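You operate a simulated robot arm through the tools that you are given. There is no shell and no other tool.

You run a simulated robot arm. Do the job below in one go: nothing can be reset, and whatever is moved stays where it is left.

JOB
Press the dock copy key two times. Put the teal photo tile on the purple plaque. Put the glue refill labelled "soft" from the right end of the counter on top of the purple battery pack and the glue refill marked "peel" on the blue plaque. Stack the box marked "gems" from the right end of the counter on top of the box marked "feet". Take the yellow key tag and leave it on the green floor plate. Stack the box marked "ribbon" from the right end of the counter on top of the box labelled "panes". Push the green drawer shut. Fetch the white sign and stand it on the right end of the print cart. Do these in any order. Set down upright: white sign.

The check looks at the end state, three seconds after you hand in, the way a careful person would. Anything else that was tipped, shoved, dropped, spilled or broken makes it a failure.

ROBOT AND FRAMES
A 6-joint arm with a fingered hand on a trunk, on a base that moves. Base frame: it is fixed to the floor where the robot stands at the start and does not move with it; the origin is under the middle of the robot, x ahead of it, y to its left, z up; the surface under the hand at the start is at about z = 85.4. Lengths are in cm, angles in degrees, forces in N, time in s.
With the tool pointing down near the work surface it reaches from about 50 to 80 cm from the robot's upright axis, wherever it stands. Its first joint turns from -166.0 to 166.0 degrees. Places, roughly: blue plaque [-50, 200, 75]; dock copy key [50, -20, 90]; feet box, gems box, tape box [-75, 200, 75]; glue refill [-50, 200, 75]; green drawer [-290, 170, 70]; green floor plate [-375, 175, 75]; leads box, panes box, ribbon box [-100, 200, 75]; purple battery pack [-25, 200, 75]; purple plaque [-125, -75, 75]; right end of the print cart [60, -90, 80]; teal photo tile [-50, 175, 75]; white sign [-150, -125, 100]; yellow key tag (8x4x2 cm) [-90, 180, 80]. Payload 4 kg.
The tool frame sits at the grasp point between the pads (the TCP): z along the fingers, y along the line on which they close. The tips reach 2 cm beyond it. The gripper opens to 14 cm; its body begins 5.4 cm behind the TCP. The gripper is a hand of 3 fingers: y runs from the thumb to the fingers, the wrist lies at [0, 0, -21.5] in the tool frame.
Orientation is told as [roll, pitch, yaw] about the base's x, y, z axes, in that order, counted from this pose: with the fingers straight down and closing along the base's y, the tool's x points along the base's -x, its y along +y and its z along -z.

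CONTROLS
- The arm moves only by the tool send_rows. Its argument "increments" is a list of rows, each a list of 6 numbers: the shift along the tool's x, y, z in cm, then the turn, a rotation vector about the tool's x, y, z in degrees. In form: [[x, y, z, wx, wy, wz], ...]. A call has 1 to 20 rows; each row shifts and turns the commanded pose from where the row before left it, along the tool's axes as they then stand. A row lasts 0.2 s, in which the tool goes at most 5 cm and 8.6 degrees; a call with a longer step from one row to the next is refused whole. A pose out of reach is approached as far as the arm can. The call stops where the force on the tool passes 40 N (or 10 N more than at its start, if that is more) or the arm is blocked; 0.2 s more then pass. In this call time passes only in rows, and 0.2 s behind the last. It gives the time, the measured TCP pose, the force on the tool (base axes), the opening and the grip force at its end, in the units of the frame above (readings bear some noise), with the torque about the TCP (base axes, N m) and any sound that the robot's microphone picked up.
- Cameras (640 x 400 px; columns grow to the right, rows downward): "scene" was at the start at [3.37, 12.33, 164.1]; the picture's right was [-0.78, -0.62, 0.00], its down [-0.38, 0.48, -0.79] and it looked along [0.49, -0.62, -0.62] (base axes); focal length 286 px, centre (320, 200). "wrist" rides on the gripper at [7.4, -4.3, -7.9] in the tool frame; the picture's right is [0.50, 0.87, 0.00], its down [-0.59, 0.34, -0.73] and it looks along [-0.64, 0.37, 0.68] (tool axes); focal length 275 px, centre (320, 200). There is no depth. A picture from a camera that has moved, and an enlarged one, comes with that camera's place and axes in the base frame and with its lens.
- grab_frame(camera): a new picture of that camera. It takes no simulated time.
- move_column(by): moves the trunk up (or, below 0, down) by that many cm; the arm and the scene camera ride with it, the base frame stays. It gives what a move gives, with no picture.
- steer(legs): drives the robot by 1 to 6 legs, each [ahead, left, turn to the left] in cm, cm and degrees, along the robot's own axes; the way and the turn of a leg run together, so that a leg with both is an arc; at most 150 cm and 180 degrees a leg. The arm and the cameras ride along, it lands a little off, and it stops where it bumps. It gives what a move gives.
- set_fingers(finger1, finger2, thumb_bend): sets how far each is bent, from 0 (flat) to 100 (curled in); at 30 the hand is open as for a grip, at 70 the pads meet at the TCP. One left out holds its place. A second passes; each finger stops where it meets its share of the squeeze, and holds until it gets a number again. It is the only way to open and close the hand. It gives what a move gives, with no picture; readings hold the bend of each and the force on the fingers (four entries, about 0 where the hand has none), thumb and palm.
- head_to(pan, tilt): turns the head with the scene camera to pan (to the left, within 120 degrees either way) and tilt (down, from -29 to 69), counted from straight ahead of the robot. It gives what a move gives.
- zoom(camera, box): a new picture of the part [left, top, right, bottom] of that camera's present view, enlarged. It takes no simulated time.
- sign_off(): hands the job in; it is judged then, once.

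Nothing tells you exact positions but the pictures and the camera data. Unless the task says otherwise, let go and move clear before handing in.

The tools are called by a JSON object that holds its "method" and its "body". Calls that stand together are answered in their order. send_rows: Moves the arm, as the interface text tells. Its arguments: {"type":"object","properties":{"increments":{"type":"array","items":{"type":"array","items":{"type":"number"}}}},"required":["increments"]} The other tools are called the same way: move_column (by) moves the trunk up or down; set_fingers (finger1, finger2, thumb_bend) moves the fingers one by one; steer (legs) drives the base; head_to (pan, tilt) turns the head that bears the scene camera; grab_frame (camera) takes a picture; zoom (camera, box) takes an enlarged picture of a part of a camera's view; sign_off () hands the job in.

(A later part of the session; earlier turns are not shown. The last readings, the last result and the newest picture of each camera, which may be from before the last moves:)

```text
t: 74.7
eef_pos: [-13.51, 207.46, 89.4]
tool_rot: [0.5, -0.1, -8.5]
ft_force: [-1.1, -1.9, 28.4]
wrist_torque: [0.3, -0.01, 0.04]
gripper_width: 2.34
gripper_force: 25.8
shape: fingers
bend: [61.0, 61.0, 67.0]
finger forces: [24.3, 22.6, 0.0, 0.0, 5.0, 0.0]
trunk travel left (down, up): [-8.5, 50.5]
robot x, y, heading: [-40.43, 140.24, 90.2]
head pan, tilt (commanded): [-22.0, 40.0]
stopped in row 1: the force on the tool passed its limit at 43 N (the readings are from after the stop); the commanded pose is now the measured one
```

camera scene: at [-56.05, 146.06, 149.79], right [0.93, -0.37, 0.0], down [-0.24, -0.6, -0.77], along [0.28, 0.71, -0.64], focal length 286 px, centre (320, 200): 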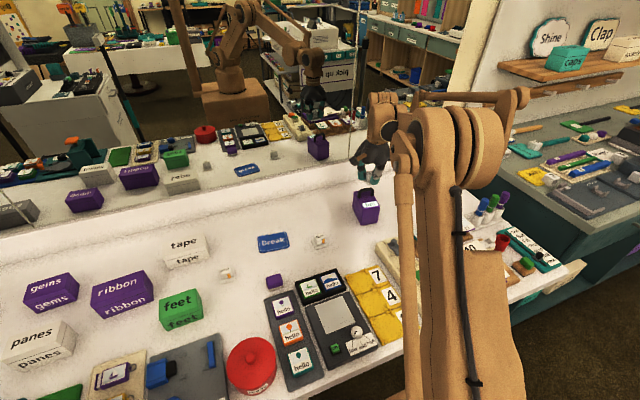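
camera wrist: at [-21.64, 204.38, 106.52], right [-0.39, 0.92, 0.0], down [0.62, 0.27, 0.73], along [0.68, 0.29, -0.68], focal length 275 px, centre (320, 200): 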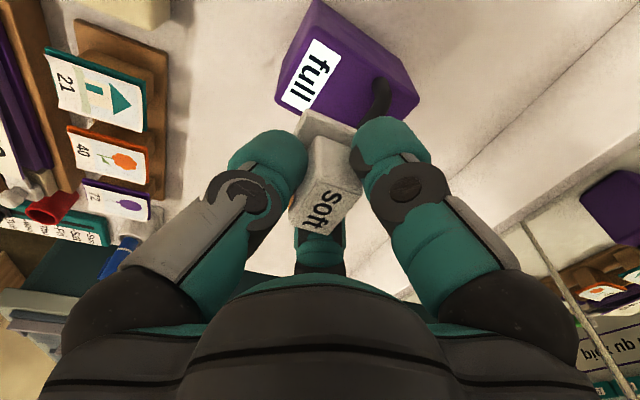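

{"method": "send_rows", "body": {"increments": [[0, 0, -0.15, 0, 0, 0]]}}

{"method": "zoom", "body": {"camera": "scene", "box": [340, 170, 400, 230]}}

{"method": "zoom", "body": {"camera": "wrist", "box": [200, 60, 440, 240]}}

```text
t: 75.1
eef_pos: [-13.6, 207.48, 89.47]
tool_rot: [0.4, 0.0, -8.5]
ft_force: [-1.0, -2.5, 26.0]
wrist_torque: [0.29, 0.05, 0.01]
gripper_width: 2.35
gripper_force: 25.0
shape: fingers
bend: [61.0, 61.0, 67.0]
finger forces: [23.6, 21.8, 0.1, 0.1, 5.0, 0.0]
trunk travel left (down, up): [-8.5, 50.5]
robot x, y, heading: [-40.36, 140.53, 90.2]
head pan, tilt (commanded): [-22.0, 40.0]
```

```text
6.67 times, centred on (370, 200) of scene
camera zoom: at [-56.17, 145.74, 149.8], right [0.93, -0.37, 0.0], down [-0.24, -0.6, -0.77], along [0.29, 0.71, -0.64], focal length 1909 px, centre (-13, 200)
```

zoom: 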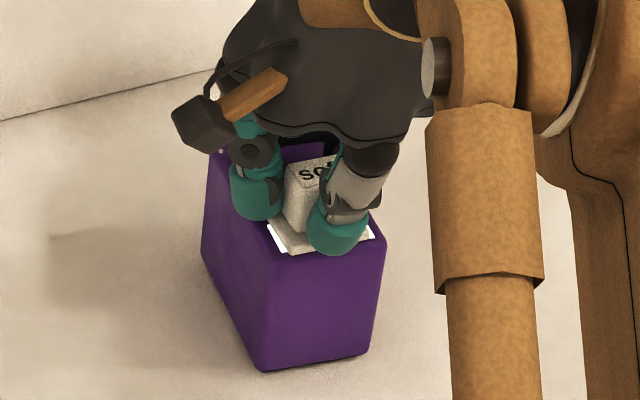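

```text
2.22 times, centred on (320, 150) of wrist
camera zoom: at [-21.43, 204.25, 97.22], right [-0.37, 0.93, 0.0], down [0.63, 0.24, 0.74], along [0.69, 0.27, -0.68], focal length 612 px, centre (320, 311)
```

zoom: 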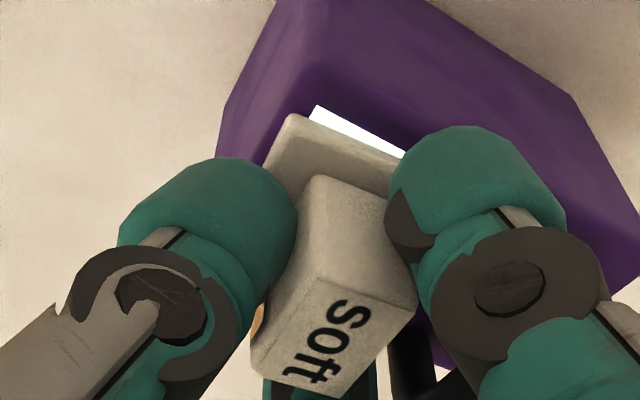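

{"method": "send_rows", "body": {"increments": [[0, 0, -0.2, 0, 0, 0]]}}

```text
t: 75.5
eef_pos: [-13.49, 207.65, 89.46]
tool_rot: [0.4, 0.0, -8.5]
ft_force: [-1.6, -3.4, 10.2]
wrist_torque: [0.07, 0.06, 0.02]
gripper_width: 2.39
gripper_force: 20.6
shape: fingers
bend: [61.0, 61.0, 67.0]
finger forces: [18.9, 17.7, 0.0, 0.0, 4.7, 0.1]
trunk travel left (down, up): [-8.5, 50.5]
robot x, y, heading: [-40.25, 140.01, 90.4]
head pan, tilt (commanded): [-22.0, 40.0]
```

{"method": "send_rows", "body": {"increments": [[0, 0, -0.1, 0, 0, 0]]}}

{"method": "set_fingers", "body": {"finger1": 57, "finger2": 57, "thumb_bend": 60}}

{"method": "zoom", "body": {"camera": "wrist", "box": [200, 60, 440, 240]}}

```text
t: 75.9
eef_pos: [-13.33, 207.73, 89.46]
tool_rot: [0.2, -0.1, -8.5]
ft_force: [0.4, -0.4, 0.2]
wrist_torque: [0.03, -0.02, 0.02]
gripper_width: 2.33
gripper_force: 17.6
shape: fingers
bend: [61.0, 61.0, 67.0]
finger forces: [15.5, 14.9, 0.0, 0.0, 3.8, 0.0]
trunk travel left (down, up): [-8.5, 50.5]
robot x, y, heading: [-40.33, 139.94, 90.1]
head pan, tilt (commanded): [-22.0, 40.0]
```

```text
t: 76.9
eef_pos: [-13.37, 207.72, 89.59]
tool_rot: [0.2, -0.1, -8.5]
ft_force: [0.2, 0.7, 0.0]
wrist_torque: [0.01, -0.01, -0.05]
gripper_width: 3.84
gripper_force: 0.0
shape: fingers
bend: [56.0, 56.0, 60.0]
finger forces: [0.1, 0.0, 0.0, 0.0, 0.1, 0.0]
trunk travel left (down, up): [-8.5, 50.5]
robot x, y, heading: [-40.24, 140.35, 90.1]
head pan, tilt (commanded): [-22.0, 40.0]
```

```text
2.22 times, centred on (320, 150) of wrist
camera zoom: at [-21.31, 204.49, 97.39], right [-0.37, 0.93, 0.0], down [0.63, 0.25, 0.74], along [0.68, 0.27, -0.68], focal length 612 px, centre (320, 311)
```

zoom: 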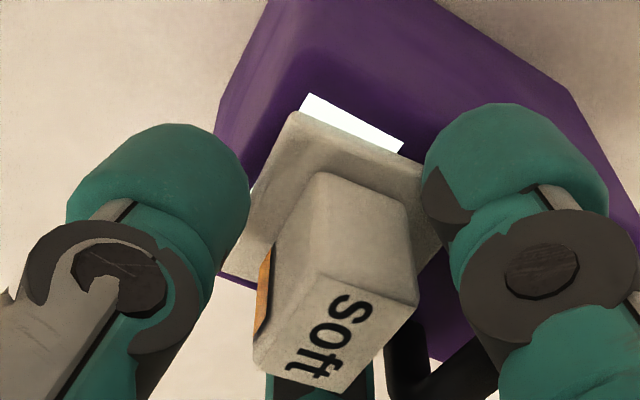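

Released and standing on the pack. I go straight up and verify.

{"method": "send_rows", "body": {"increments": [[0, 0, -1.5, 0, 0, 0], [0, 0, -3, 0, 0, 0], [0, 0, -4, 0, 0, 0], [0, 0, -4, 0, 0, 0]]}}

{"method": "zoom", "body": {"camera": "scene", "box": [330, 160, 410, 230]}}

{"method": "grab_frame", "body": {"camera": "wrist"}}

```text
t: 77.9
eef_pos: [-13.46, 207.64, 102.22]
tool_rot: [0.2, -0.1, -8.4]
ft_force: [-0.5, -0.3, 0.1]
wrist_torque: [-0.02, -0.02, -0.01]
gripper_width: 3.84
gripper_force: 0.1
shape: fingers
bend: [56.0, 56.0, 60.0]
finger forces: [0.0, 0.1, 0.0, 0.0, 0.0, 0.0]
trunk travel left (down, up): [-8.5, 50.5]
robot x, y, heading: [-40.12, 139.87, 90.3]
head pan, tilt (commanded): [-22.0, 40.0]
```

```text
5.71 times, centred on (370, 195) of scene
camera zoom: at [-56.06, 146.03, 149.8], right [0.93, -0.37, 0.0], down [-0.24, -0.6, -0.77], along [0.28, 0.71, -0.64], focal length 1636 px, centre (34, 229)
```

zoom: 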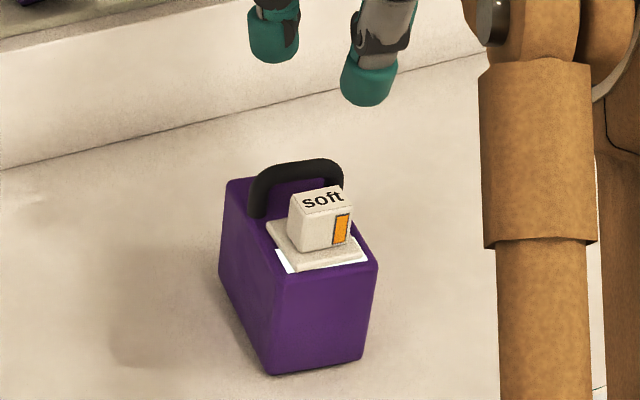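

```text
taken
camera wrist: at [-21.41, 204.49, 110.0], right [-0.37, 0.93, 0.0], down [0.63, 0.25, 0.74], along [0.68, 0.27, -0.68], focal length 275 px, centre (320, 200)
```

wrist: 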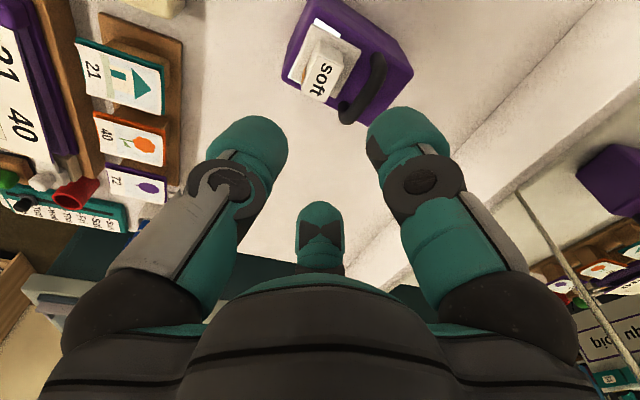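

"soft" sits properly on the pack. Next, "peel" at about (-62.7, 202.4); I move above it.

{"method": "send_rows", "body": {"increments": [[4.355, -1.173, 0.5, 0, 0, 0], [4.355, -1.173, 0.5, 0, 0, 0], [4.355, -1.173, 0.5, 0, 0, 0], [4.355, -1.173, 0.5, 0, 0, 0], [4.355, -1.173, 0.5, 0, 0, 0], [4.355, -1.173, 0.5, 0, 0, 0], [4.355, -1.173, 0.5, 0, 0, 0], [4.355, -1.173, 0.5, 0, 0, 0], [4.355, -1.173, 0.5, 0, 0, 0], [4.355, -1.173, 0.5, 0, 0, 0], [4.355, -1.173, 0.5, 0, 0, -4]]}}

{"method": "set_fingers", "body": {"finger1": 50, "finger2": 50, "thumb_bend": 50}}

{"method": "send_rows", "body": {"increments": [[0, 0, 4, 0, 0, 0], [0, 0, 4, 0, 0, 0]]}}

{"method": "zoom", "body": {"camera": "wrist", "box": [240, 20, 400, 180]}}

{"method": "head_to", "body": {"pan": 0, "tilt": 50}}

{"method": "grab_frame", "body": {"camera": "scene"}}

```text
t: 80.3
eef_pos: [-62.7, 202.3, 96.44]
tool_rot: [0.2, -0.1, -4.5]
ft_force: [-0.2, -0.5, -0.2]
wrist_torque: [0.02, 0.0, -0.03]
gripper_width: 3.83
gripper_force: 0.1
shape: fingers
bend: [56.0, 56.0, 60.0]
finger forces: [0.0, 0.0, 0.1, 0.0, 0.0, 0.1]
trunk travel left (down, up): [-8.5, 50.5]
robot x, y, heading: [-40.1, 139.98, 90.2]
head pan, tilt (commanded): [-22.0, 40.0]
```

```text
t: 81.3
eef_pos: [-62.51, 202.24, 96.37]
tool_rot: [0.1, -0.1, -4.4]
ft_force: [-0.9, -0.1, 0.7]
wrist_torque: [-0.02, 0.02, -0.02]
gripper_width: 6.38
gripper_force: 0.1
shape: fingers
bend: [50.0, 50.0, 50.0]
finger forces: [0.0, 0.0, 0.1, 0.0, 0.0, 0.1]
trunk travel left (down, up): [-8.5, 50.5]
robot x, y, heading: [-40.0, 139.94, 90.2]
head pan, tilt (commanded): [-22.0, 40.0]
```

```text
t: 81.9
eef_pos: [-62.62, 202.34, 88.19]
tool_rot: [0.2, -0.1, -4.5]
ft_force: [-0.3, 0.6, 0.4]
wrist_torque: [0.0, -0.02, -0.01]
gripper_width: 6.36
gripper_force: 0.0
shape: fingers
bend: [50.0, 50.0, 50.0]
finger forces: [0.1, 0.1, 0.0, 0.0, 0.1, 0.1]
trunk travel left (down, up): [-8.5, 50.5]
robot x, y, heading: [-39.99, 139.95, 90.0]
head pan, tilt (commanded): [-22.0, 40.0]
```

```text
2.50 times, centred on (320, 100) of wrist
camera zoom: at [-70.32, 198.52, 96.04], right [-0.43, 0.9, 0.0], down [0.61, 0.29, 0.74], along [0.66, 0.32, -0.68], focal length 688 px, centre (320, 450)
```

zoom: 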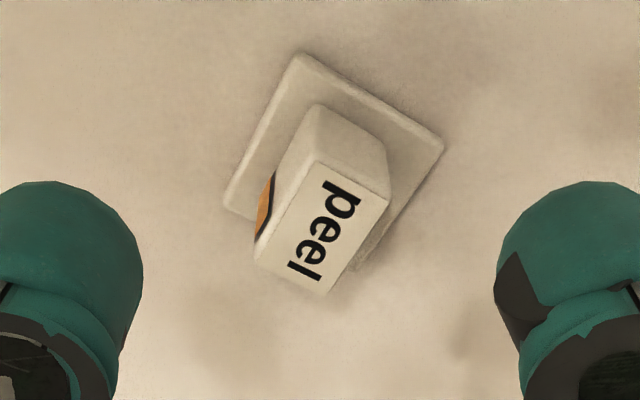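

```text
t: 82.7
eef_pos: [-62.54, 202.3, 88.25]
tool_rot: [0.2, -0.1, -4.4]
ft_force: [0.2, 0.3, -0.3]
wrist_torque: [-0.03, 0.01, -0.02]
gripper_width: 6.36
gripper_force: 0.2
shape: fingers
bend: [50.0, 50.0, 50.0]
finger forces: [0.2, 0.0, 0.0, 0.0, 0.1, 0.1]
trunk travel left (down, up): [-8.5, 50.5]
robot x, y, heading: [-40.07, 140.17, 90.1]
head pan, tilt (commanded): [0.0, 50.0]
```

```text
taken
camera scene: at [-59.25, 145.87, 148.38], right [1.0, 0.0, 0.0], down [0.0, -0.77, -0.64], along [0.0, 0.64, -0.77], focal length 286 px, centre (320, 200)
```

scene: 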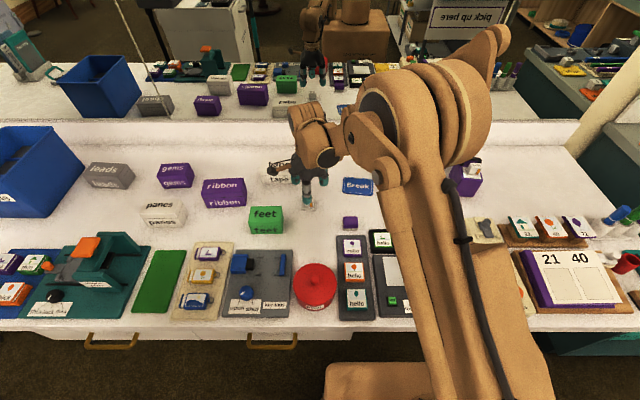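

{"method": "send_rows", "body": {"increments": [[0.4, -0.52, 2.4, 0, 0, 0], [0, 0, 2.4, 0, 0, 0], [0, 0, 2.2, 0, 0, 0]]}}

{"method": "zoom", "body": {"camera": "wrist", "box": [200, 80, 440, 260]}}

```text
t: 83.5
eef_pos: [-62.85, 201.76, 81.37]
tool_rot: [0.3, 0.0, -4.4]
ft_force: [-0.8, 0.3, 0.2]
wrist_torque: [0.0, -0.04, -0.02]
gripper_width: 6.36
gripper_force: 0.1
shape: fingers
bend: [50.0, 50.0, 50.0]
finger forces: [0.1, 0.0, 0.0, 0.1, 0.0, 0.0]
trunk travel left (down, up): [-8.5, 50.5]
robot x, y, heading: [-40.42, 140.17, 90.2]
head pan, tilt (commanded): [0.0, 50.0]
```

```text
2.22 times, centred on (320, 170) of wrist
camera zoom: at [-70.78, 197.95, 89.17], right [-0.43, 0.9, 0.0], down [0.61, 0.29, 0.74], along [0.66, 0.32, -0.68], focal length 612 px, centre (320, 267)
```

zoom: 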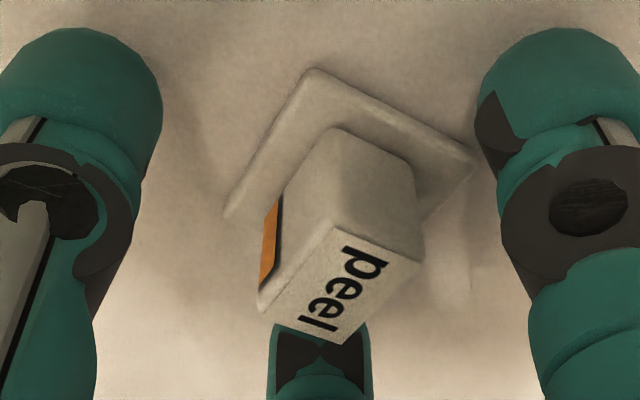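

{"method": "send_rows", "body": {"increments": [[0, 0, 0.25, 0, 0, 0]]}}

{"method": "set_fingers", "body": {"finger1": 68, "finger2": 68, "thumb_bend": 68}}

{"method": "send_rows", "body": {"increments": [[0, 0, -1.5, 0, 0, 0], [0, 0, -4, 0, 0, 0], [0, 0, -4, 0, 0, 0]]}}

{"method": "grab_frame", "body": {"camera": "wrist"}}

{"method": "zoom", "body": {"camera": "scene", "box": [240, 120, 400, 240]}}

```text
t: 83.9
eef_pos: [-62.88, 201.65, 81.12]
tool_rot: [0.2, -0.1, -4.5]
ft_force: [0.4, 0.5, -0.1]
wrist_torque: [-0.01, 0.0, 0.0]
gripper_width: 6.33
gripper_force: 0.0
shape: fingers
bend: [50.0, 50.0, 50.0]
finger forces: [0.1, 0.1, 0.1, 0.0, 0.0, 0.0]
trunk travel left (down, up): [-8.5, 50.5]
robot x, y, heading: [-40.53, 140.07, 90.2]
head pan, tilt (commanded): [0.0, 50.0]
```

```text
t: 84.9
eef_pos: [-63.1, 201.74, 81.12]
tool_rot: [0.2, -0.1, -4.4]
ft_force: [0.4, -0.8, -0.2]
wrist_torque: [-0.02, -0.05, 0.02]
gripper_width: 2.35
gripper_force: 12.6
shape: fingers
bend: [61.0, 61.0, 67.0]
finger forces: [11.8, 11.8, 0.0, 0.1, 2.2, 0.0]
trunk travel left (down, up): [-8.5, 50.5]
robot x, y, heading: [-40.05, 139.88, 90.4]
head pan, tilt (commanded): [0.0, 50.0]
```

```text
t: 85.7
eef_pos: [-63.04, 201.56, 90.59]
tool_rot: [0.3, 0.0, -4.5]
ft_force: [0.1, -0.7, 0.1]
wrist_torque: [-0.02, 0.03, 0.03]
gripper_width: 2.34
gripper_force: 13.1
shape: fingers
bend: [61.0, 61.0, 67.0]
finger forces: [11.8, 11.8, 0.0, 0.1, 2.3, 0.0]
trunk travel left (down, up): [-8.5, 50.5]
robot x, y, heading: [-39.8, 140.0, 90.4]
head pan, tilt (commanded): [0.0, 50.0]
```

```text
taken
camera wrist: at [-70.71, 197.66, 98.46], right [-0.43, 0.9, 0.0], down [0.61, 0.29, 0.74], along [0.66, 0.32, -0.68], focal length 275 px, centre (320, 200)
```

wrist: 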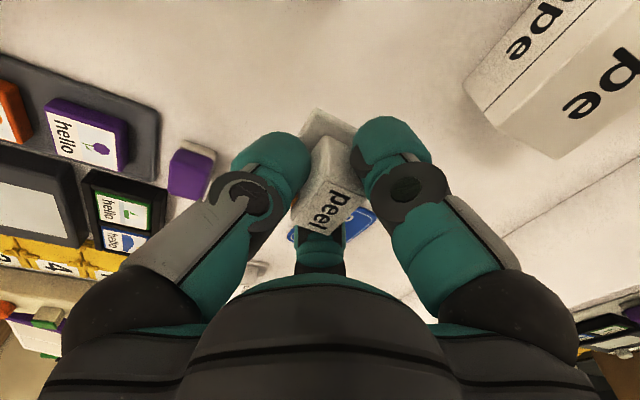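

```text
3.33 times, centred on (320, 180) of scene
camera zoom: at [-59.24, 145.83, 148.38], right [1.0, 0.0, 0.0], down [0.0, -0.77, -0.64], along [0.0, 0.64, -0.77], focal length 955 px, centre (320, 267)
```

zoom: 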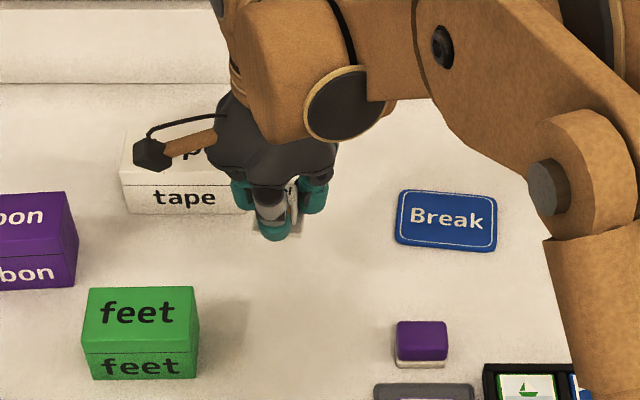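

{"method": "send_rows", "body": {"increments": [[-3.8, 2.45, 0, 0, 0, 0], [-3.8, 2.45, 0, 0, 0, 0], [-3.8, 2.45, 0, 0, 0, 0], [-3.8, 2.45, 0, 0, 0, 0], [0, 0, 3, 0, 0, 0], [0, 0, 3, 0, 0, 0]]}}

{"method": "grab_frame", "body": {"camera": "wrist"}}

{"method": "zoom", "body": {"camera": "scene", "box": [300, 120, 420, 240]}}

```text
t: 87.1
eef_pos: [-47.04, 210.15, 84.7]
tool_rot: [0.2, -0.1, -4.5]
ft_force: [-0.2, 1.0, -0.4]
wrist_torque: [0.01, 0.02, 0.02]
gripper_width: 2.32
gripper_force: 12.6
shape: fingers
bend: [61.0, 61.0, 67.0]
finger forces: [11.9, 11.7, 0.0, 0.1, 2.2, 0.1]
trunk travel left (down, up): [-8.5, 50.5]
robot x, y, heading: [-40.18, 140.05, 90.1]
head pan, tilt (commanded): [0.0, 50.0]
```

```text
taken
camera wrist: at [-54.84, 206.33, 92.52], right [-0.43, 0.9, 0.0], down [0.61, 0.29, 0.74], along [0.66, 0.32, -0.68], focal length 275 px, centre (320, 200)
```

wrist: 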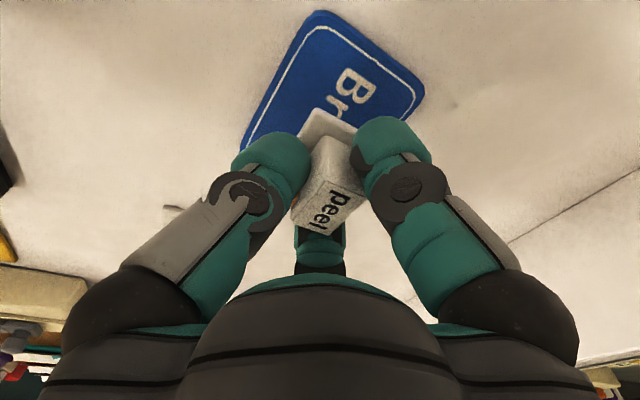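

```text
3.33 times, centred on (360, 180) of scene
camera zoom: at [-59.26, 145.92, 148.37], right [1.0, 0.0, 0.0], down [0.0, -0.77, -0.64], along [0.0, 0.64, -0.77], focal length 955 px, centre (187, 267)
```

zoom: 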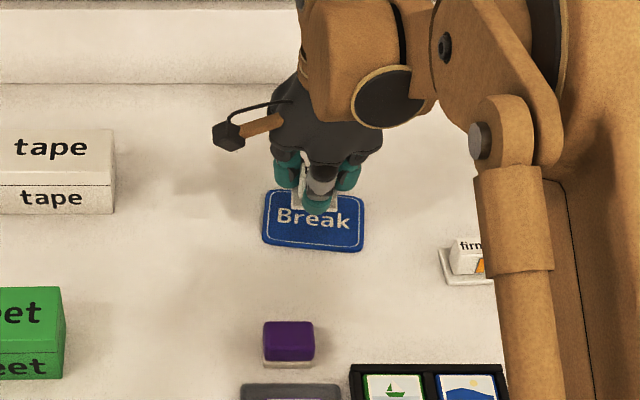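

{"method": "send_rows", "body": {"increments": [[0, 0, 1.0, 0, 0, 0], [0, 0, 0.8, 0, 0, 0]]}}

{"method": "send_rows", "body": {"increments": [[0, 0, 0.35, 0, 0, 0]]}}

```text
t: 87.7
eef_pos: [-47.21, 210.28, 83.02]
tool_rot: [0.2, -0.1, -4.5]
ft_force: [1.0, -0.8, -0.3]
wrist_torque: [-0.02, 0.0, -0.01]
gripper_width: 2.34
gripper_force: 13.1
shape: fingers
bend: [61.0, 61.0, 67.0]
finger forces: [12.0, 11.8, 0.0, 0.1, 2.2, 0.0]
trunk travel left (down, up): [-8.5, 50.5]
robot x, y, heading: [-40.76, 140.18, 90.3]
head pan, tilt (commanded): [0.0, 50.0]
```

```text
t: 88.1
eef_pos: [-47.2, 210.39, 82.61]
tool_rot: [0.1, -0.1, -4.5]
ft_force: [0.6, 0.1, -0.6]
wrist_torque: [0.02, 0.0, 0.04]
gripper_width: 2.32
gripper_force: 12.5
shape: fingers
bend: [61.0, 61.0, 67.0]
finger forces: [11.9, 11.8, 0.1, 0.1, 2.2, 0.0]
trunk travel left (down, up): [-8.5, 50.5]
robot x, y, heading: [-39.92, 139.8, 90.2]
head pan, tilt (commanded): [0.0, 50.0]
```

{"method": "send_rows", "body": {"increments": [[0, 0, 0.3, 0, 0, 0]]}}

```text
t: 88.5
eef_pos: [-47.16, 210.28, 82.34]
tool_rot: [0.1, -0.1, -4.6]
ft_force: [-1.4, 0.8, -0.8]
wrist_torque: [0.0, 0.02, -0.02]
gripper_width: 2.3
gripper_force: 13.1
shape: fingers
bend: [61.0, 61.0, 67.0]
finger forces: [11.9, 11.8, 0.1, 0.0, 2.2, 0.0]
trunk travel left (down, up): [-8.5, 50.5]
robot x, y, heading: [-40.18, 140.08, 90.0]
head pan, tilt (commanded): [0.0, 50.0]
```

{"method": "send_rows", "body": {"increments": [[0, 0, 0.25, 0, 0, 0]]}}

```text
t: 88.9
eef_pos: [-47.21, 210.22, 81.95]
tool_rot: [0.2, -0.1, -4.4]
ft_force: [1.3, -0.4, -0.9]
wrist_torque: [-0.01, -0.02, -0.05]
gripper_width: 2.31
gripper_force: 13.1
shape: fingers
bend: [61.0, 61.0, 67.0]
finger forces: [11.9, 11.8, 0.1, 0.1, 2.2, 0.0]
trunk travel left (down, up): [-8.5, 50.5]
robot x, y, heading: [-40.44, 140.16, 90.2]
head pan, tilt (commanded): [0.0, 50.0]
```

{"method": "send_rows", "body": {"increments": [[0, 0, 0.2, 0, 0, 0]]}}

```text
t: 89.3
eef_pos: [-47.18, 210.28, 81.86]
tool_rot: [0.2, -0.1, -4.5]
ft_force: [-0.2, 0.4, -0.4]
wrist_torque: [0.02, 0.03, -0.02]
gripper_width: 2.31
gripper_force: 12.8
shape: fingers
bend: [61.0, 61.0, 67.0]
finger forces: [11.8, 11.8, 0.0, 0.0, 2.2, 0.1]
trunk travel left (down, up): [-8.5, 50.5]
robot x, y, heading: [-40.18, 140.41, 90.3]
head pan, tilt (commanded): [0.0, 50.0]
```

{"method": "send_rows", "body": {"increments": [[0, 0, 0.2, 0, 0, 0]]}}

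```text
t: 89.7
eef_pos: [-47.22, 210.25, 81.66]
tool_rot: [0.3, -0.1, -4.5]
ft_force: [-0.3, -0.1, 0.3]
wrist_torque: [0.01, 0.0, 0.01]
gripper_width: 2.31
gripper_force: 13.1
shape: fingers
bend: [61.0, 61.0, 67.0]
finger forces: [12.0, 11.8, 0.1, 0.1, 2.3, 0.0]
trunk travel left (down, up): [-8.5, 50.5]
robot x, y, heading: [-40.24, 140.37, 90.3]
head pan, tilt (commanded): [0.0, 50.0]
```

{"method": "send_rows", "body": {"increments": [[0, 0, 0.2, 0, 0, 0]]}}

```text
t: 90.1
eef_pos: [-47.09, 210.25, 81.51]
tool_rot: [0.3, -0.1, -4.4]
ft_force: [0.5, 1.3, 11.9]
wrist_torque: [0.13, -0.01, -0.03]
gripper_width: 2.29
gripper_force: 14.9
shape: fingers
bend: [61.0, 61.0, 67.0]
finger forces: [13.4, 13.7, 0.0, 0.1, 2.6, 0.1]
trunk travel left (down, up): [-8.5, 50.5]
robot x, y, heading: [-40.22, 140.13, 90.2]
head pan, tilt (commanded): [0.0, 50.0]
```

{"method": "send_rows", "body": {"increments": [[0, 0, -0.12, 0, 0, 0]]}}

{"method": "set_fingers", "body": {"finger1": 56, "finger2": 56, "thumb_bend": 58}}

{"method": "send_rows", "body": {"increments": [[0, 0, -1.5, 0, 0, 0], [0, 0, -3, 0, 0, 0], [0, 0, -4, 0, 0, 0], [0, 0, -4, 0, 0, 0]]}}

{"method": "zoom", "body": {"camera": "scene", "box": [300, 120, 420, 240]}}

{"method": "grab_frame", "body": {"camera": "wrist"}}

```text
t: 90.5
eef_pos: [-47.19, 210.24, 81.59]
tool_rot: [0.2, 0.0, -4.5]
ft_force: [1.2, 2.4, 8.0]
wrist_torque: [0.12, -0.06, -0.03]
gripper_width: 2.28
gripper_force: 14.4
shape: fingers
bend: [61.0, 61.0, 67.0]
finger forces: [12.8, 12.9, 0.0, 0.0, 2.5, 0.1]
trunk travel left (down, up): [-8.5, 50.5]
robot x, y, heading: [-40.43, 140.4, 90.4]
head pan, tilt (commanded): [0.0, 50.0]
```

```text
t: 91.5
eef_pos: [-47.17, 210.09, 81.53]
tool_rot: [0.2, -0.1, -4.4]
ft_force: [-0.5, 0.2, -0.3]
wrist_torque: [-0.01, 0.0, -0.03]
gripper_width: 4.29
gripper_force: 0.1
shape: fingers
bend: [56.0, 56.0, 57.0]
finger forces: [0.0, 0.0, 0.0, 0.1, 0.0, 0.0]
trunk travel left (down, up): [-8.5, 50.5]
robot x, y, heading: [-40.24, 140.21, 90.4]
head pan, tilt (commanded): [0.0, 50.0]
```

```text
t: 92.5
eef_pos: [-47.49, 210.04, 94.45]
tool_rot: [0.2, -0.1, -4.4]
ft_force: [-0.7, -0.5, 0.3]
wrist_torque: [-0.03, -0.02, -0.01]
gripper_width: 4.33
gripper_force: 0.0
shape: fingers
bend: [56.0, 56.0, 57.0]
finger forces: [0.0, 0.1, 0.1, 0.0, 0.1, 0.1]
trunk travel left (down, up): [-8.5, 50.5]
robot x, y, heading: [-40.09, 140.13, 90.4]
head pan, tilt (commanded): [0.0, 50.0]
```

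```text
3.33 times, centred on (360, 180) of scene
camera zoom: at [-59.25, 145.83, 148.38], right [1.0, 0.0, 0.0], down [0.0, -0.77, -0.64], along [0.0, 0.64, -0.77], focal length 955 px, centre (187, 267)
```

zoom: 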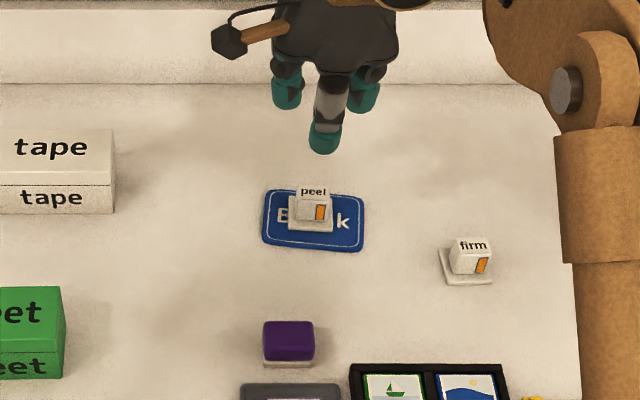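

```text
taken
camera wrist: at [-55.12, 206.27, 102.19], right [-0.43, 0.9, 0.0], down [0.61, 0.29, 0.74], along [0.66, 0.32, -0.68], focal length 275 px, centre (320, 200)
```

wrist: 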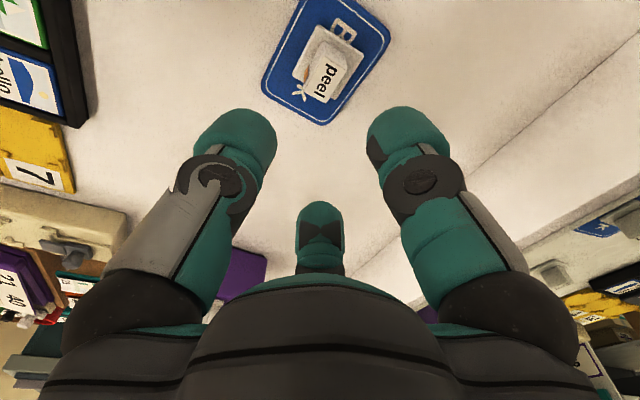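

"peel" is on the blue plaque. Now I raise the hand and check the floor to the left before strafing toward the boxes.

{"method": "send_rows", "body": {"increments": [[0, -3, -3, 0, 0, 0], [0, -3, -3, 0, 0, 0], [0, -3, -3, 0, 0, 0]]}}

{"method": "head_to", "body": {"pan": 70, "tilt": 55}}

{"method": "grab_frame", "body": {"camera": "scene"}}

{"method": "head_to", "body": {"pan": 30, "tilt": 55}}

{"method": "grab_frame", "body": {"camera": "scene"}}

```text
t: 93.3
eef_pos: [-48.17, 201.04, 103.4]
tool_rot: [0.2, -0.1, -4.6]
ft_force: [0.8, 0.4, -0.5]
wrist_torque: [0.04, 0.01, 0.0]
gripper_width: 4.27
gripper_force: 0.0
shape: fingers
bend: [56.0, 56.0, 57.0]
finger forces: [0.0, 0.0, 0.1, 0.0, 0.0, 0.0]
trunk travel left (down, up): [-8.5, 50.5]
robot x, y, heading: [-40.22, 139.83, 90.2]
head pan, tilt (commanded): [0.0, 50.0]
```

```text
t: 94.7
eef_pos: [-48.16, 201.12, 103.25]
tool_rot: [0.3, -0.1, -4.5]
ft_force: [0.7, -0.1, -0.4]
wrist_torque: [-0.03, 0.04, 0.02]
gripper_width: 4.32
gripper_force: 0.0
shape: fingers
bend: [56.0, 56.0, 57.0]
finger forces: [0.0, 0.0, 0.0, 0.0, 0.0, 0.0]
trunk travel left (down, up): [-8.5, 50.5]
robot x, y, heading: [-40.21, 139.9, 90.2]
head pan, tilt (commanded): [70.0, 55.0]
```

```text
taken
camera scene: at [-66.01, 140.62, 147.73], right [0.34, 0.94, 0.0], down [0.77, -0.28, -0.57], along [-0.54, 0.19, -0.82], focal length 286 px, centre (320, 200)
```

scene: 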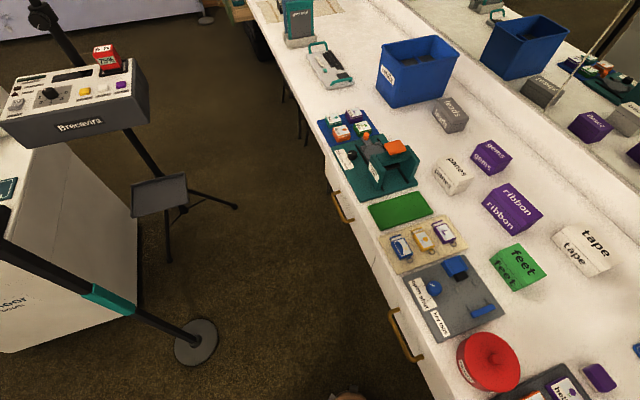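

```text
t: 95.8
eef_pos: [-48.13, 201.12, 103.18]
tool_rot: [0.2, -0.1, -4.5]
ft_force: [-0.8, 0.0, -0.2]
wrist_torque: [-0.02, 0.01, -0.01]
gripper_width: 4.3
gripper_force: 0.1
shape: fingers
bend: [56.0, 56.0, 57.0]
finger forces: [0.0, 0.0, 0.0, 0.1, 0.0, 0.0]
trunk travel left (down, up): [-8.5, 50.5]
robot x, y, heading: [-39.98, 140.43, 90.4]
head pan, tilt (commanded): [30.0, 55.0]
```

```text
taken
camera scene: at [-62.86, 144.4, 147.73], right [0.86, 0.5, 0.0], down [0.41, -0.71, -0.57], along [-0.29, 0.5, -0.82], focal length 286 px, centre (320, 200)
```

scene: 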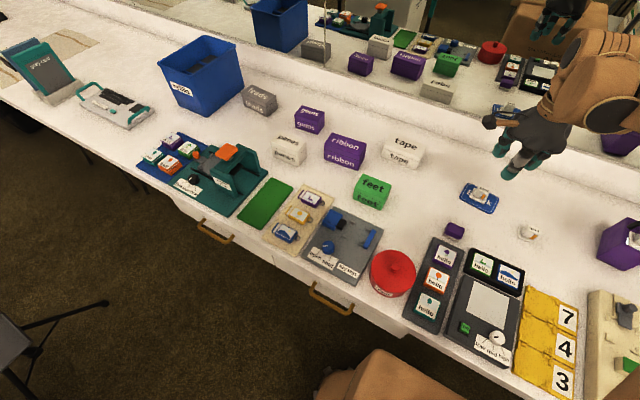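

{"method": "steer", "body": {"legs": [[-2, 54, 0]]}}

{"method": "head_to", "body": {"pan": 0, "tilt": 50}}

{"method": "grab_frame", "body": {"camera": "scene"}}

{"method": "grab_frame", "body": {"camera": "wrist"}}

```text
t: 98.9
eef_pos: [-100.41, 199.42, 103.27]
tool_rot: [0.2, -0.1, -5.3]
ft_force: [0.1, 0.1, 0.5]
wrist_torque: [0.01, -0.02, -0.02]
gripper_width: 4.3
gripper_force: 0.0
shape: fingers
bend: [56.0, 56.0, 57.0]
finger forces: [0.0, 0.0, 0.0, 0.0, 0.1, 0.0]
trunk travel left (down, up): [-8.5, 50.5]
robot x, y, heading: [-93.55, 138.23, 89.7]
head pan, tilt (commanded): [30.0, 55.0]
```

```text
t: 99.8
eef_pos: [-100.3, 199.34, 103.19]
tool_rot: [0.2, 0.0, -5.3]
ft_force: [-0.1, 0.1, -0.3]
wrist_torque: [-0.01, 0.02, -0.02]
gripper_width: 4.34
gripper_force: 0.0
shape: fingers
bend: [56.0, 56.0, 57.0]
finger forces: [0.0, 0.0, 0.0, 0.0, 0.0, 0.0]
trunk travel left (down, up): [-8.5, 50.5]
robot x, y, heading: [-93.21, 137.99, 89.5]
head pan, tilt (commanded): [0.0, 50.0]
```

```text
taken
camera scene: at [-112.29, 144.28, 148.38], right [1.0, -0.01, 0.0], down [-0.01, -0.77, -0.64], along [0.01, 0.64, -0.77], focal length 286 px, centre (320, 200)
```

scene: 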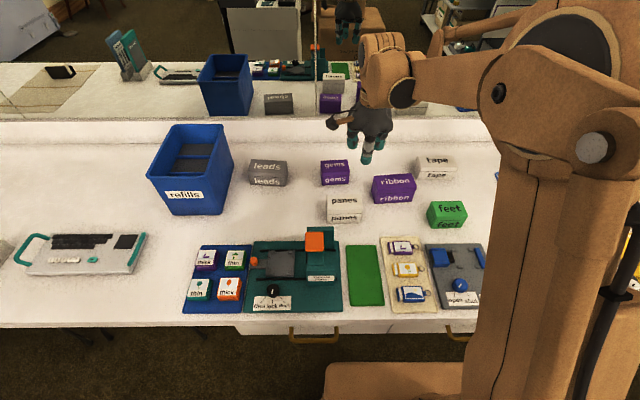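

```text
taken
camera wrist: at [-108.22, 195.65, 111.08], right [-0.42, 0.91, 0.0], down [0.61, 0.28, 0.74], along [0.67, 0.31, -0.68], focal length 275 px, centre (320, 200)
```

wrist: 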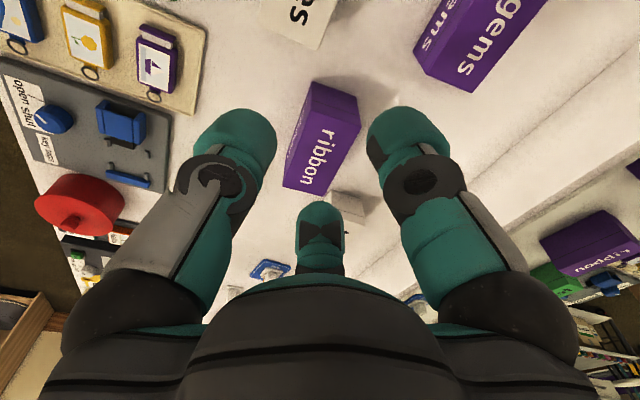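

{"method": "zoom", "body": {"camera": "scene", "box": [300, 140, 480, 240]}}

{"method": "zoom", "body": {"camera": "wrist", "box": [260, 0, 560, 220]}}

```text
3.56 times, centred on (390, 190) of scene
camera zoom: at [-112.29, 144.28, 148.38], right [1.0, -0.01, 0.0], down [-0.01, -0.77, -0.64], along [0.01, 0.64, -0.77], focal length 1018 px, centre (71, 236)
```

zoom: 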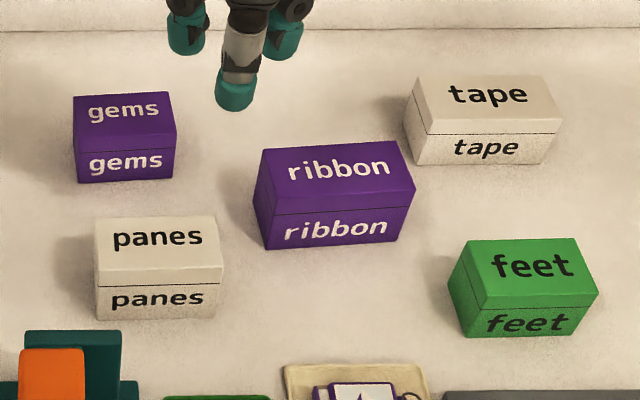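

```text
1.82 times, centred on (410, 110) of wrist
camera zoom: at [-108.22, 195.65, 111.08], right [-0.42, 0.91, 0.0], down [0.61, 0.28, 0.74], along [0.67, 0.31, -0.68], focal length 500 px, centre (156, 364)
```

zoom: 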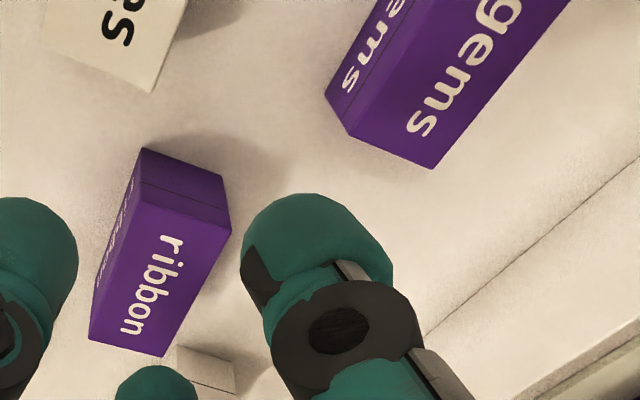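

{"method": "zoom", "body": {"camera": "scene", "box": [305, 155, 385, 235]}}

{"method": "zoom", "body": {"camera": "scene", "box": [360, 160, 480, 240]}}

```text
5.00 times, centred on (345, 195) of scene
camera zoom: at [-112.29, 144.28, 148.38], right [1.0, -0.01, 0.0], down [-0.01, -0.77, -0.64], along [0.01, 0.64, -0.77], focal length 1432 px, centre (195, 225)
```

zoom: 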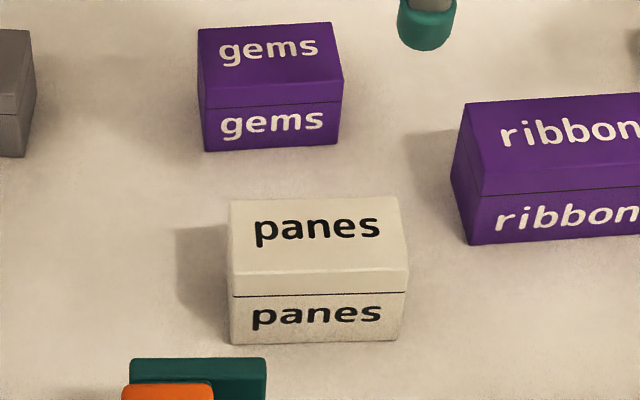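

```text
5.00 times, centred on (420, 200) of scene
camera zoom: at [-112.29, 144.28, 148.38], right [1.0, -0.01, 0.0], down [-0.01, -0.77, -0.64], along [0.01, 0.64, -0.77], focal length 1432 px, centre (-180, 200)
```

zoom: 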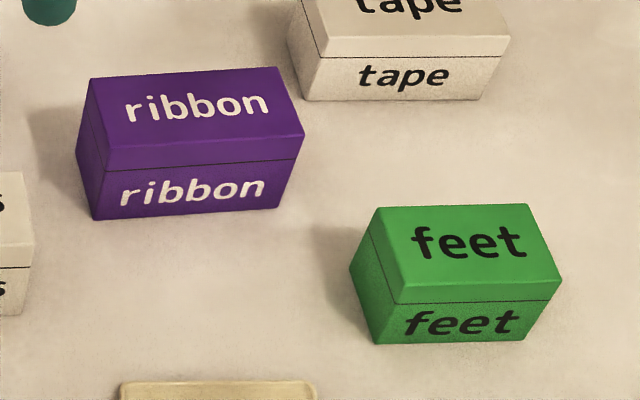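

The boxes sit at roughly gems (-106.6, 213), panes (-104.7, 197), ribbon (-88, 205), feet (-74, 195). I rotate the hand so the two fingers pinch the boxes' depth, and hover over gems.

{"method": "send_rows", "body": {"increments": [[0, 0, 0, 0, 0, -7.94], [0, 0, 0, 0, 0, -7.94], [0, 0, 0, 0, 0, -7.94], [0, 0, 0, 0, 0, -7.94], [0, 0, 0, 0, 0, -7.94], [0, 0, 0, 0, 0, -7.94], [0, 0, 0, 0, 0, -7.94], [0, 0, 0, 0, 0, -7.94], [0, 0, 0, 0, 0, -7.94], [0, 0, 0, 0, 0, -7.94], [0, 0, 0, 0, 0, -7.94], [0, 0, 0, 0, 0, -7.94]]}}

{"method": "set_fingers", "body": {"finger1": 30, "finger2": 30, "thumb_bend": 30}}

{"method": "send_rows", "body": {"increments": [[-3.4, 1.6, 0, 0, 0, 0], [-3.4, 1.6, 0, 0, 0, 0], [-3.4, 1.6, 0, 0, 0, 0], [-3.4, 1.5, 0, 0, 0, 0]]}}

{"method": "grab_frame", "body": {"camera": "wrist"}}

```text
t: 102.4
eef_pos: [-100.46, 199.42, 103.34]
tool_rot: [-0.2, -0.3, 90.3]
ft_force: [-0.2, 0.4, -1.2]
wrist_torque: [-0.05, 0.02, -0.01]
gripper_width: 4.31
gripper_force: 0.0
shape: fingers
bend: [56.0, 56.0, 57.0]
finger forces: [0.1, 0.0, 0.1, 0.0, 0.1, 0.1]
trunk travel left (down, up): [-8.5, 50.5]
robot x, y, heading: [-93.29, 138.01, 89.4]
head pan, tilt (commanded): [0.0, 50.0]
```

```text
t: 103.4
eef_pos: [-100.42, 199.35, 103.33]
tool_rot: [-0.1, -0.2, 89.9]
ft_force: [0.1, 0.0, 0.8]
wrist_torque: [0.0, -0.02, 0.0]
gripper_width: 12.41
gripper_force: 0.1
shape: fingers
bend: [30.0, 30.0, 30.0]
finger forces: [0.0, 0.0, 0.0, 0.0, 0.1, 0.1]
trunk travel left (down, up): [-8.5, 50.5]
robot x, y, heading: [-93.57, 137.73, 89.5]
head pan, tilt (commanded): [0.0, 50.0]
```

```text
t: 104.4
eef_pos: [-106.99, 212.84, 103.3]
tool_rot: [-0.1, -0.2, 90.0]
ft_force: [-0.1, -0.9, 0.1]
wrist_torque: [0.01, -0.01, 0.01]
gripper_width: 12.4
gripper_force: 0.1
shape: fingers
bend: [30.0, 30.0, 30.0]
finger forces: [0.0, 0.0, 0.2, 0.0, 0.0, 0.0]
trunk travel left (down, up): [-8.5, 50.5]
robot x, y, heading: [-93.36, 138.01, 89.5]
head pan, tilt (commanded): [0.0, 50.0]
```

```text
taken
camera wrist: at [-102.55, 205.32, 111.07], right [-0.87, -0.5, 0.0], down [-0.34, 0.59, 0.74], along [-0.37, 0.64, -0.68], focal length 275 px, centre (320, 200)
```

wrist: 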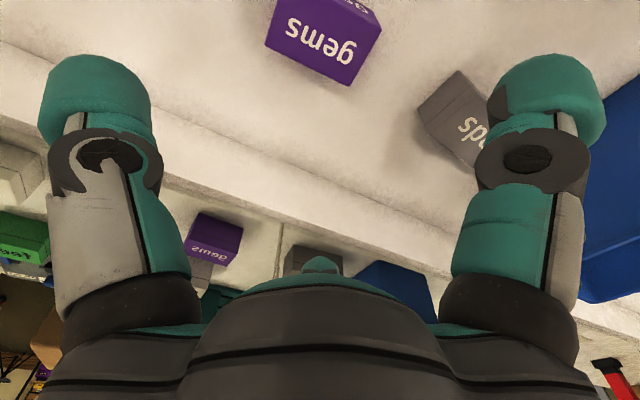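

{"method": "send_rows", "body": {"increments": [[0, 0, 4, 0, 0, 0], [0, 0, 4, 0, 0, 0]]}}

{"method": "zoom", "body": {"camera": "wrist", "box": [200, 0, 440, 160]}}

{"method": "zoom", "body": {"camera": "scene", "box": [290, 130, 410, 220]}}

```text
t: 105.0
eef_pos: [-106.73, 213.11, 95.14]
tool_rot: [-0.1, -0.1, 90.0]
ft_force: [-0.4, -0.5, -0.1]
wrist_torque: [-0.01, -0.04, -0.02]
gripper_width: 12.41
gripper_force: 0.0
shape: fingers
bend: [30.0, 30.0, 30.0]
finger forces: [0.0, 0.0, 0.0, 0.0, 0.0, 0.0]
trunk travel left (down, up): [-8.5, 50.5]
robot x, y, heading: [-93.48, 138.15, 89.5]
head pan, tilt (commanded): [0.0, 50.0]
```

```text
2.50 times, centred on (320, 80) of wrist
camera zoom: at [-102.41, 205.56, 102.91], right [-0.87, -0.5, 0.0], down [-0.34, 0.58, 0.74], along [-0.37, 0.64, -0.68], focal length 688 px, centre (320, 500)
```

zoom: 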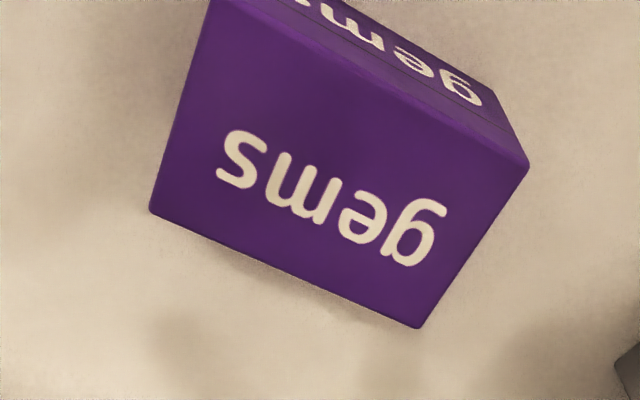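

```text
4.44 times, centred on (350, 175) of scene
camera zoom: at [-112.29, 144.34, 148.37], right [1.0, -0.01, 0.0], down [-0.01, -0.77, -0.64], along [0.01, 0.64, -0.77], focal length 1273 px, centre (187, 311)
```

zoom: 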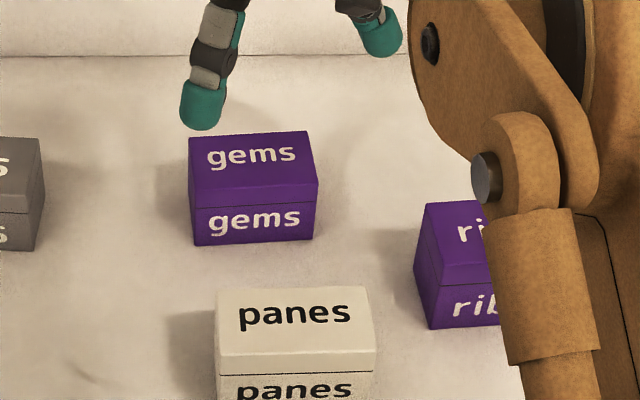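

{"method": "send_rows", "body": {"increments": [[0.77, -0.49, 2.5, 0, 0, -4], [0, 0, 3.5, 0, 0, 0]]}}

{"method": "grab_frame", "body": {"camera": "wrist"}}

{"method": "zoom", "body": {"camera": "scene", "box": [290, 130, 410, 220]}}

```text
t: 105.6
eef_pos: [-106.2, 212.41, 89.19]
tool_rot: [-0.1, -0.2, 94.1]
ft_force: [-0.9, 0.6, -0.4]
wrist_torque: [-0.01, 0.02, -0.01]
gripper_width: 12.44
gripper_force: 0.0
shape: fingers
bend: [30.0, 30.0, 30.0]
finger forces: [0.0, 0.0, 0.0, 0.0, 0.0, 0.0]
trunk travel left (down, up): [-8.5, 50.5]
robot x, y, heading: [-93.34, 137.94, 89.3]
head pan, tilt (commanded): [0.0, 50.0]
```

```text
taken
camera wrist: at [-101.37, 205.17, 96.94], right [-0.83, -0.56, 0.0], down [-0.38, 0.56, 0.74], along [-0.41, 0.61, -0.68], focal length 275 px, centre (320, 200)
```

wrist: 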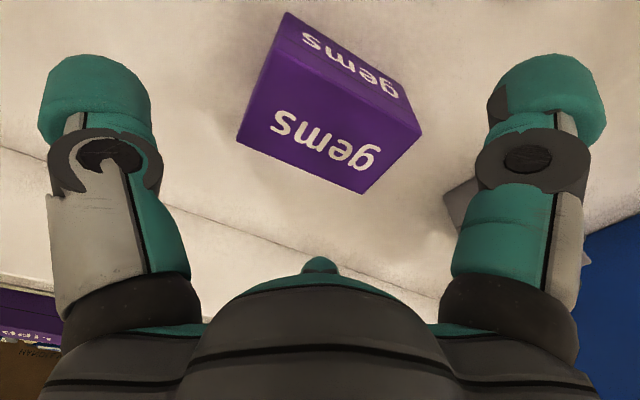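

```text
4.44 times, centred on (350, 175) of scene
camera zoom: at [-112.29, 144.33, 148.37], right [1.0, -0.01, 0.0], down [-0.01, -0.77, -0.64], along [0.01, 0.64, -0.77], focal length 1273 px, centre (187, 311)
```

zoom: 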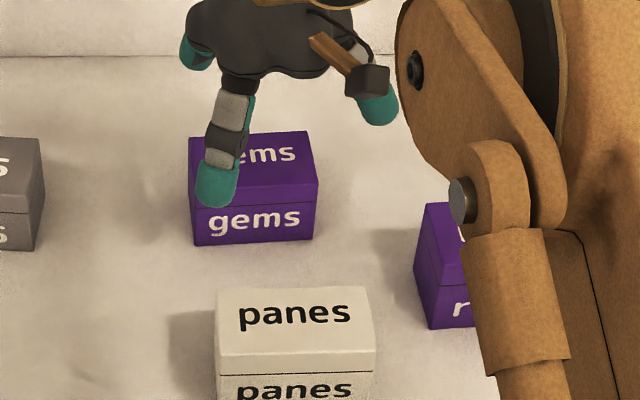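

{"method": "send_rows", "body": {"increments": [[0, 0, 2.8, 0, 0, 0], [0, 0, 2.8, 0, 0, 0], [0, 0, 2.6, 0, 0, 0]]}}

{"method": "grab_frame", "body": {"camera": "wrist"}}

```text
t: 106.4
eef_pos: [-106.19, 212.35, 81.16]
tool_rot: [-0.1, -0.2, 94.1]
ft_force: [0.1, -0.4, 0.4]
wrist_torque: [-0.02, 0.01, 0.05]
gripper_width: 12.42
gripper_force: 0.1
shape: fingers
bend: [30.0, 30.0, 30.0]
finger forces: [0.0, 0.0, 0.0, 0.1, 0.1, 0.1]
trunk travel left (down, up): [-8.5, 50.5]
robot x, y, heading: [-93.17, 138.36, 89.6]
head pan, tilt (commanded): [0.0, 50.0]
```

```text
taken
camera wrist: at [-101.44, 205.02, 88.91], right [-0.83, -0.56, 0.0], down [-0.38, 0.56, 0.74], along [-0.41, 0.61, -0.68], focal length 275 px, centre (320, 200)
```

wrist: 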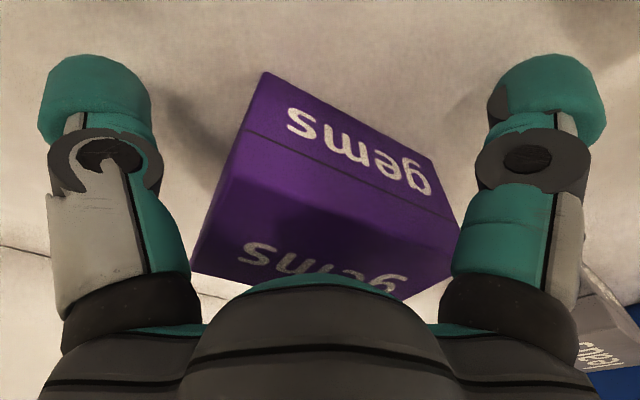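

{"method": "set_fingers", "body": {"finger1": 68, "finger2": 68, "thumb_bend": 68}}

{"method": "grab_frame", "body": {"camera": "wrist"}}

```text
t: 107.4
eef_pos: [-106.22, 212.33, 81.11]
tool_rot: [-0.1, -0.2, 94.0]
ft_force: [0.0, 0.1, -0.3]
wrist_torque: [0.02, -0.04, 0.04]
gripper_width: 4.83
gripper_force: 26.0
shape: fingers
bend: [52.0, 51.0, 60.0]
finger forces: [17.3, 19.2, 0.0, 0.0, 16.2, 0.1]
trunk travel left (down, up): [-8.5, 50.5]
robot x, y, heading: [-92.93, 138.17, 89.2]
head pan, tilt (commanded): [0.0, 50.0]
```

```text
taken
camera wrist: at [-101.44, 205.02, 88.93], right [-0.83, -0.56, 0.0], down [-0.38, 0.56, 0.74], along [-0.41, 0.61, -0.68], focal length 275 px, centre (320, 200)
```

wrist: 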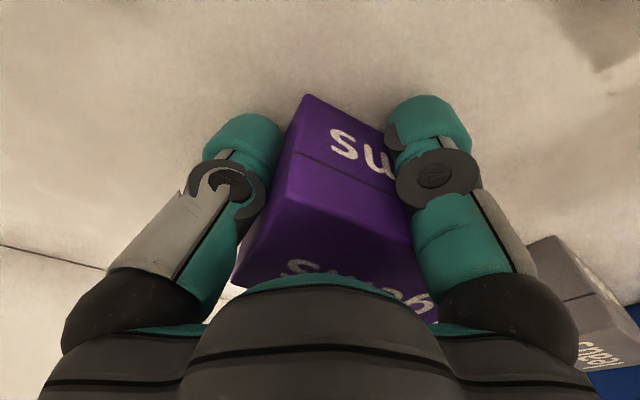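

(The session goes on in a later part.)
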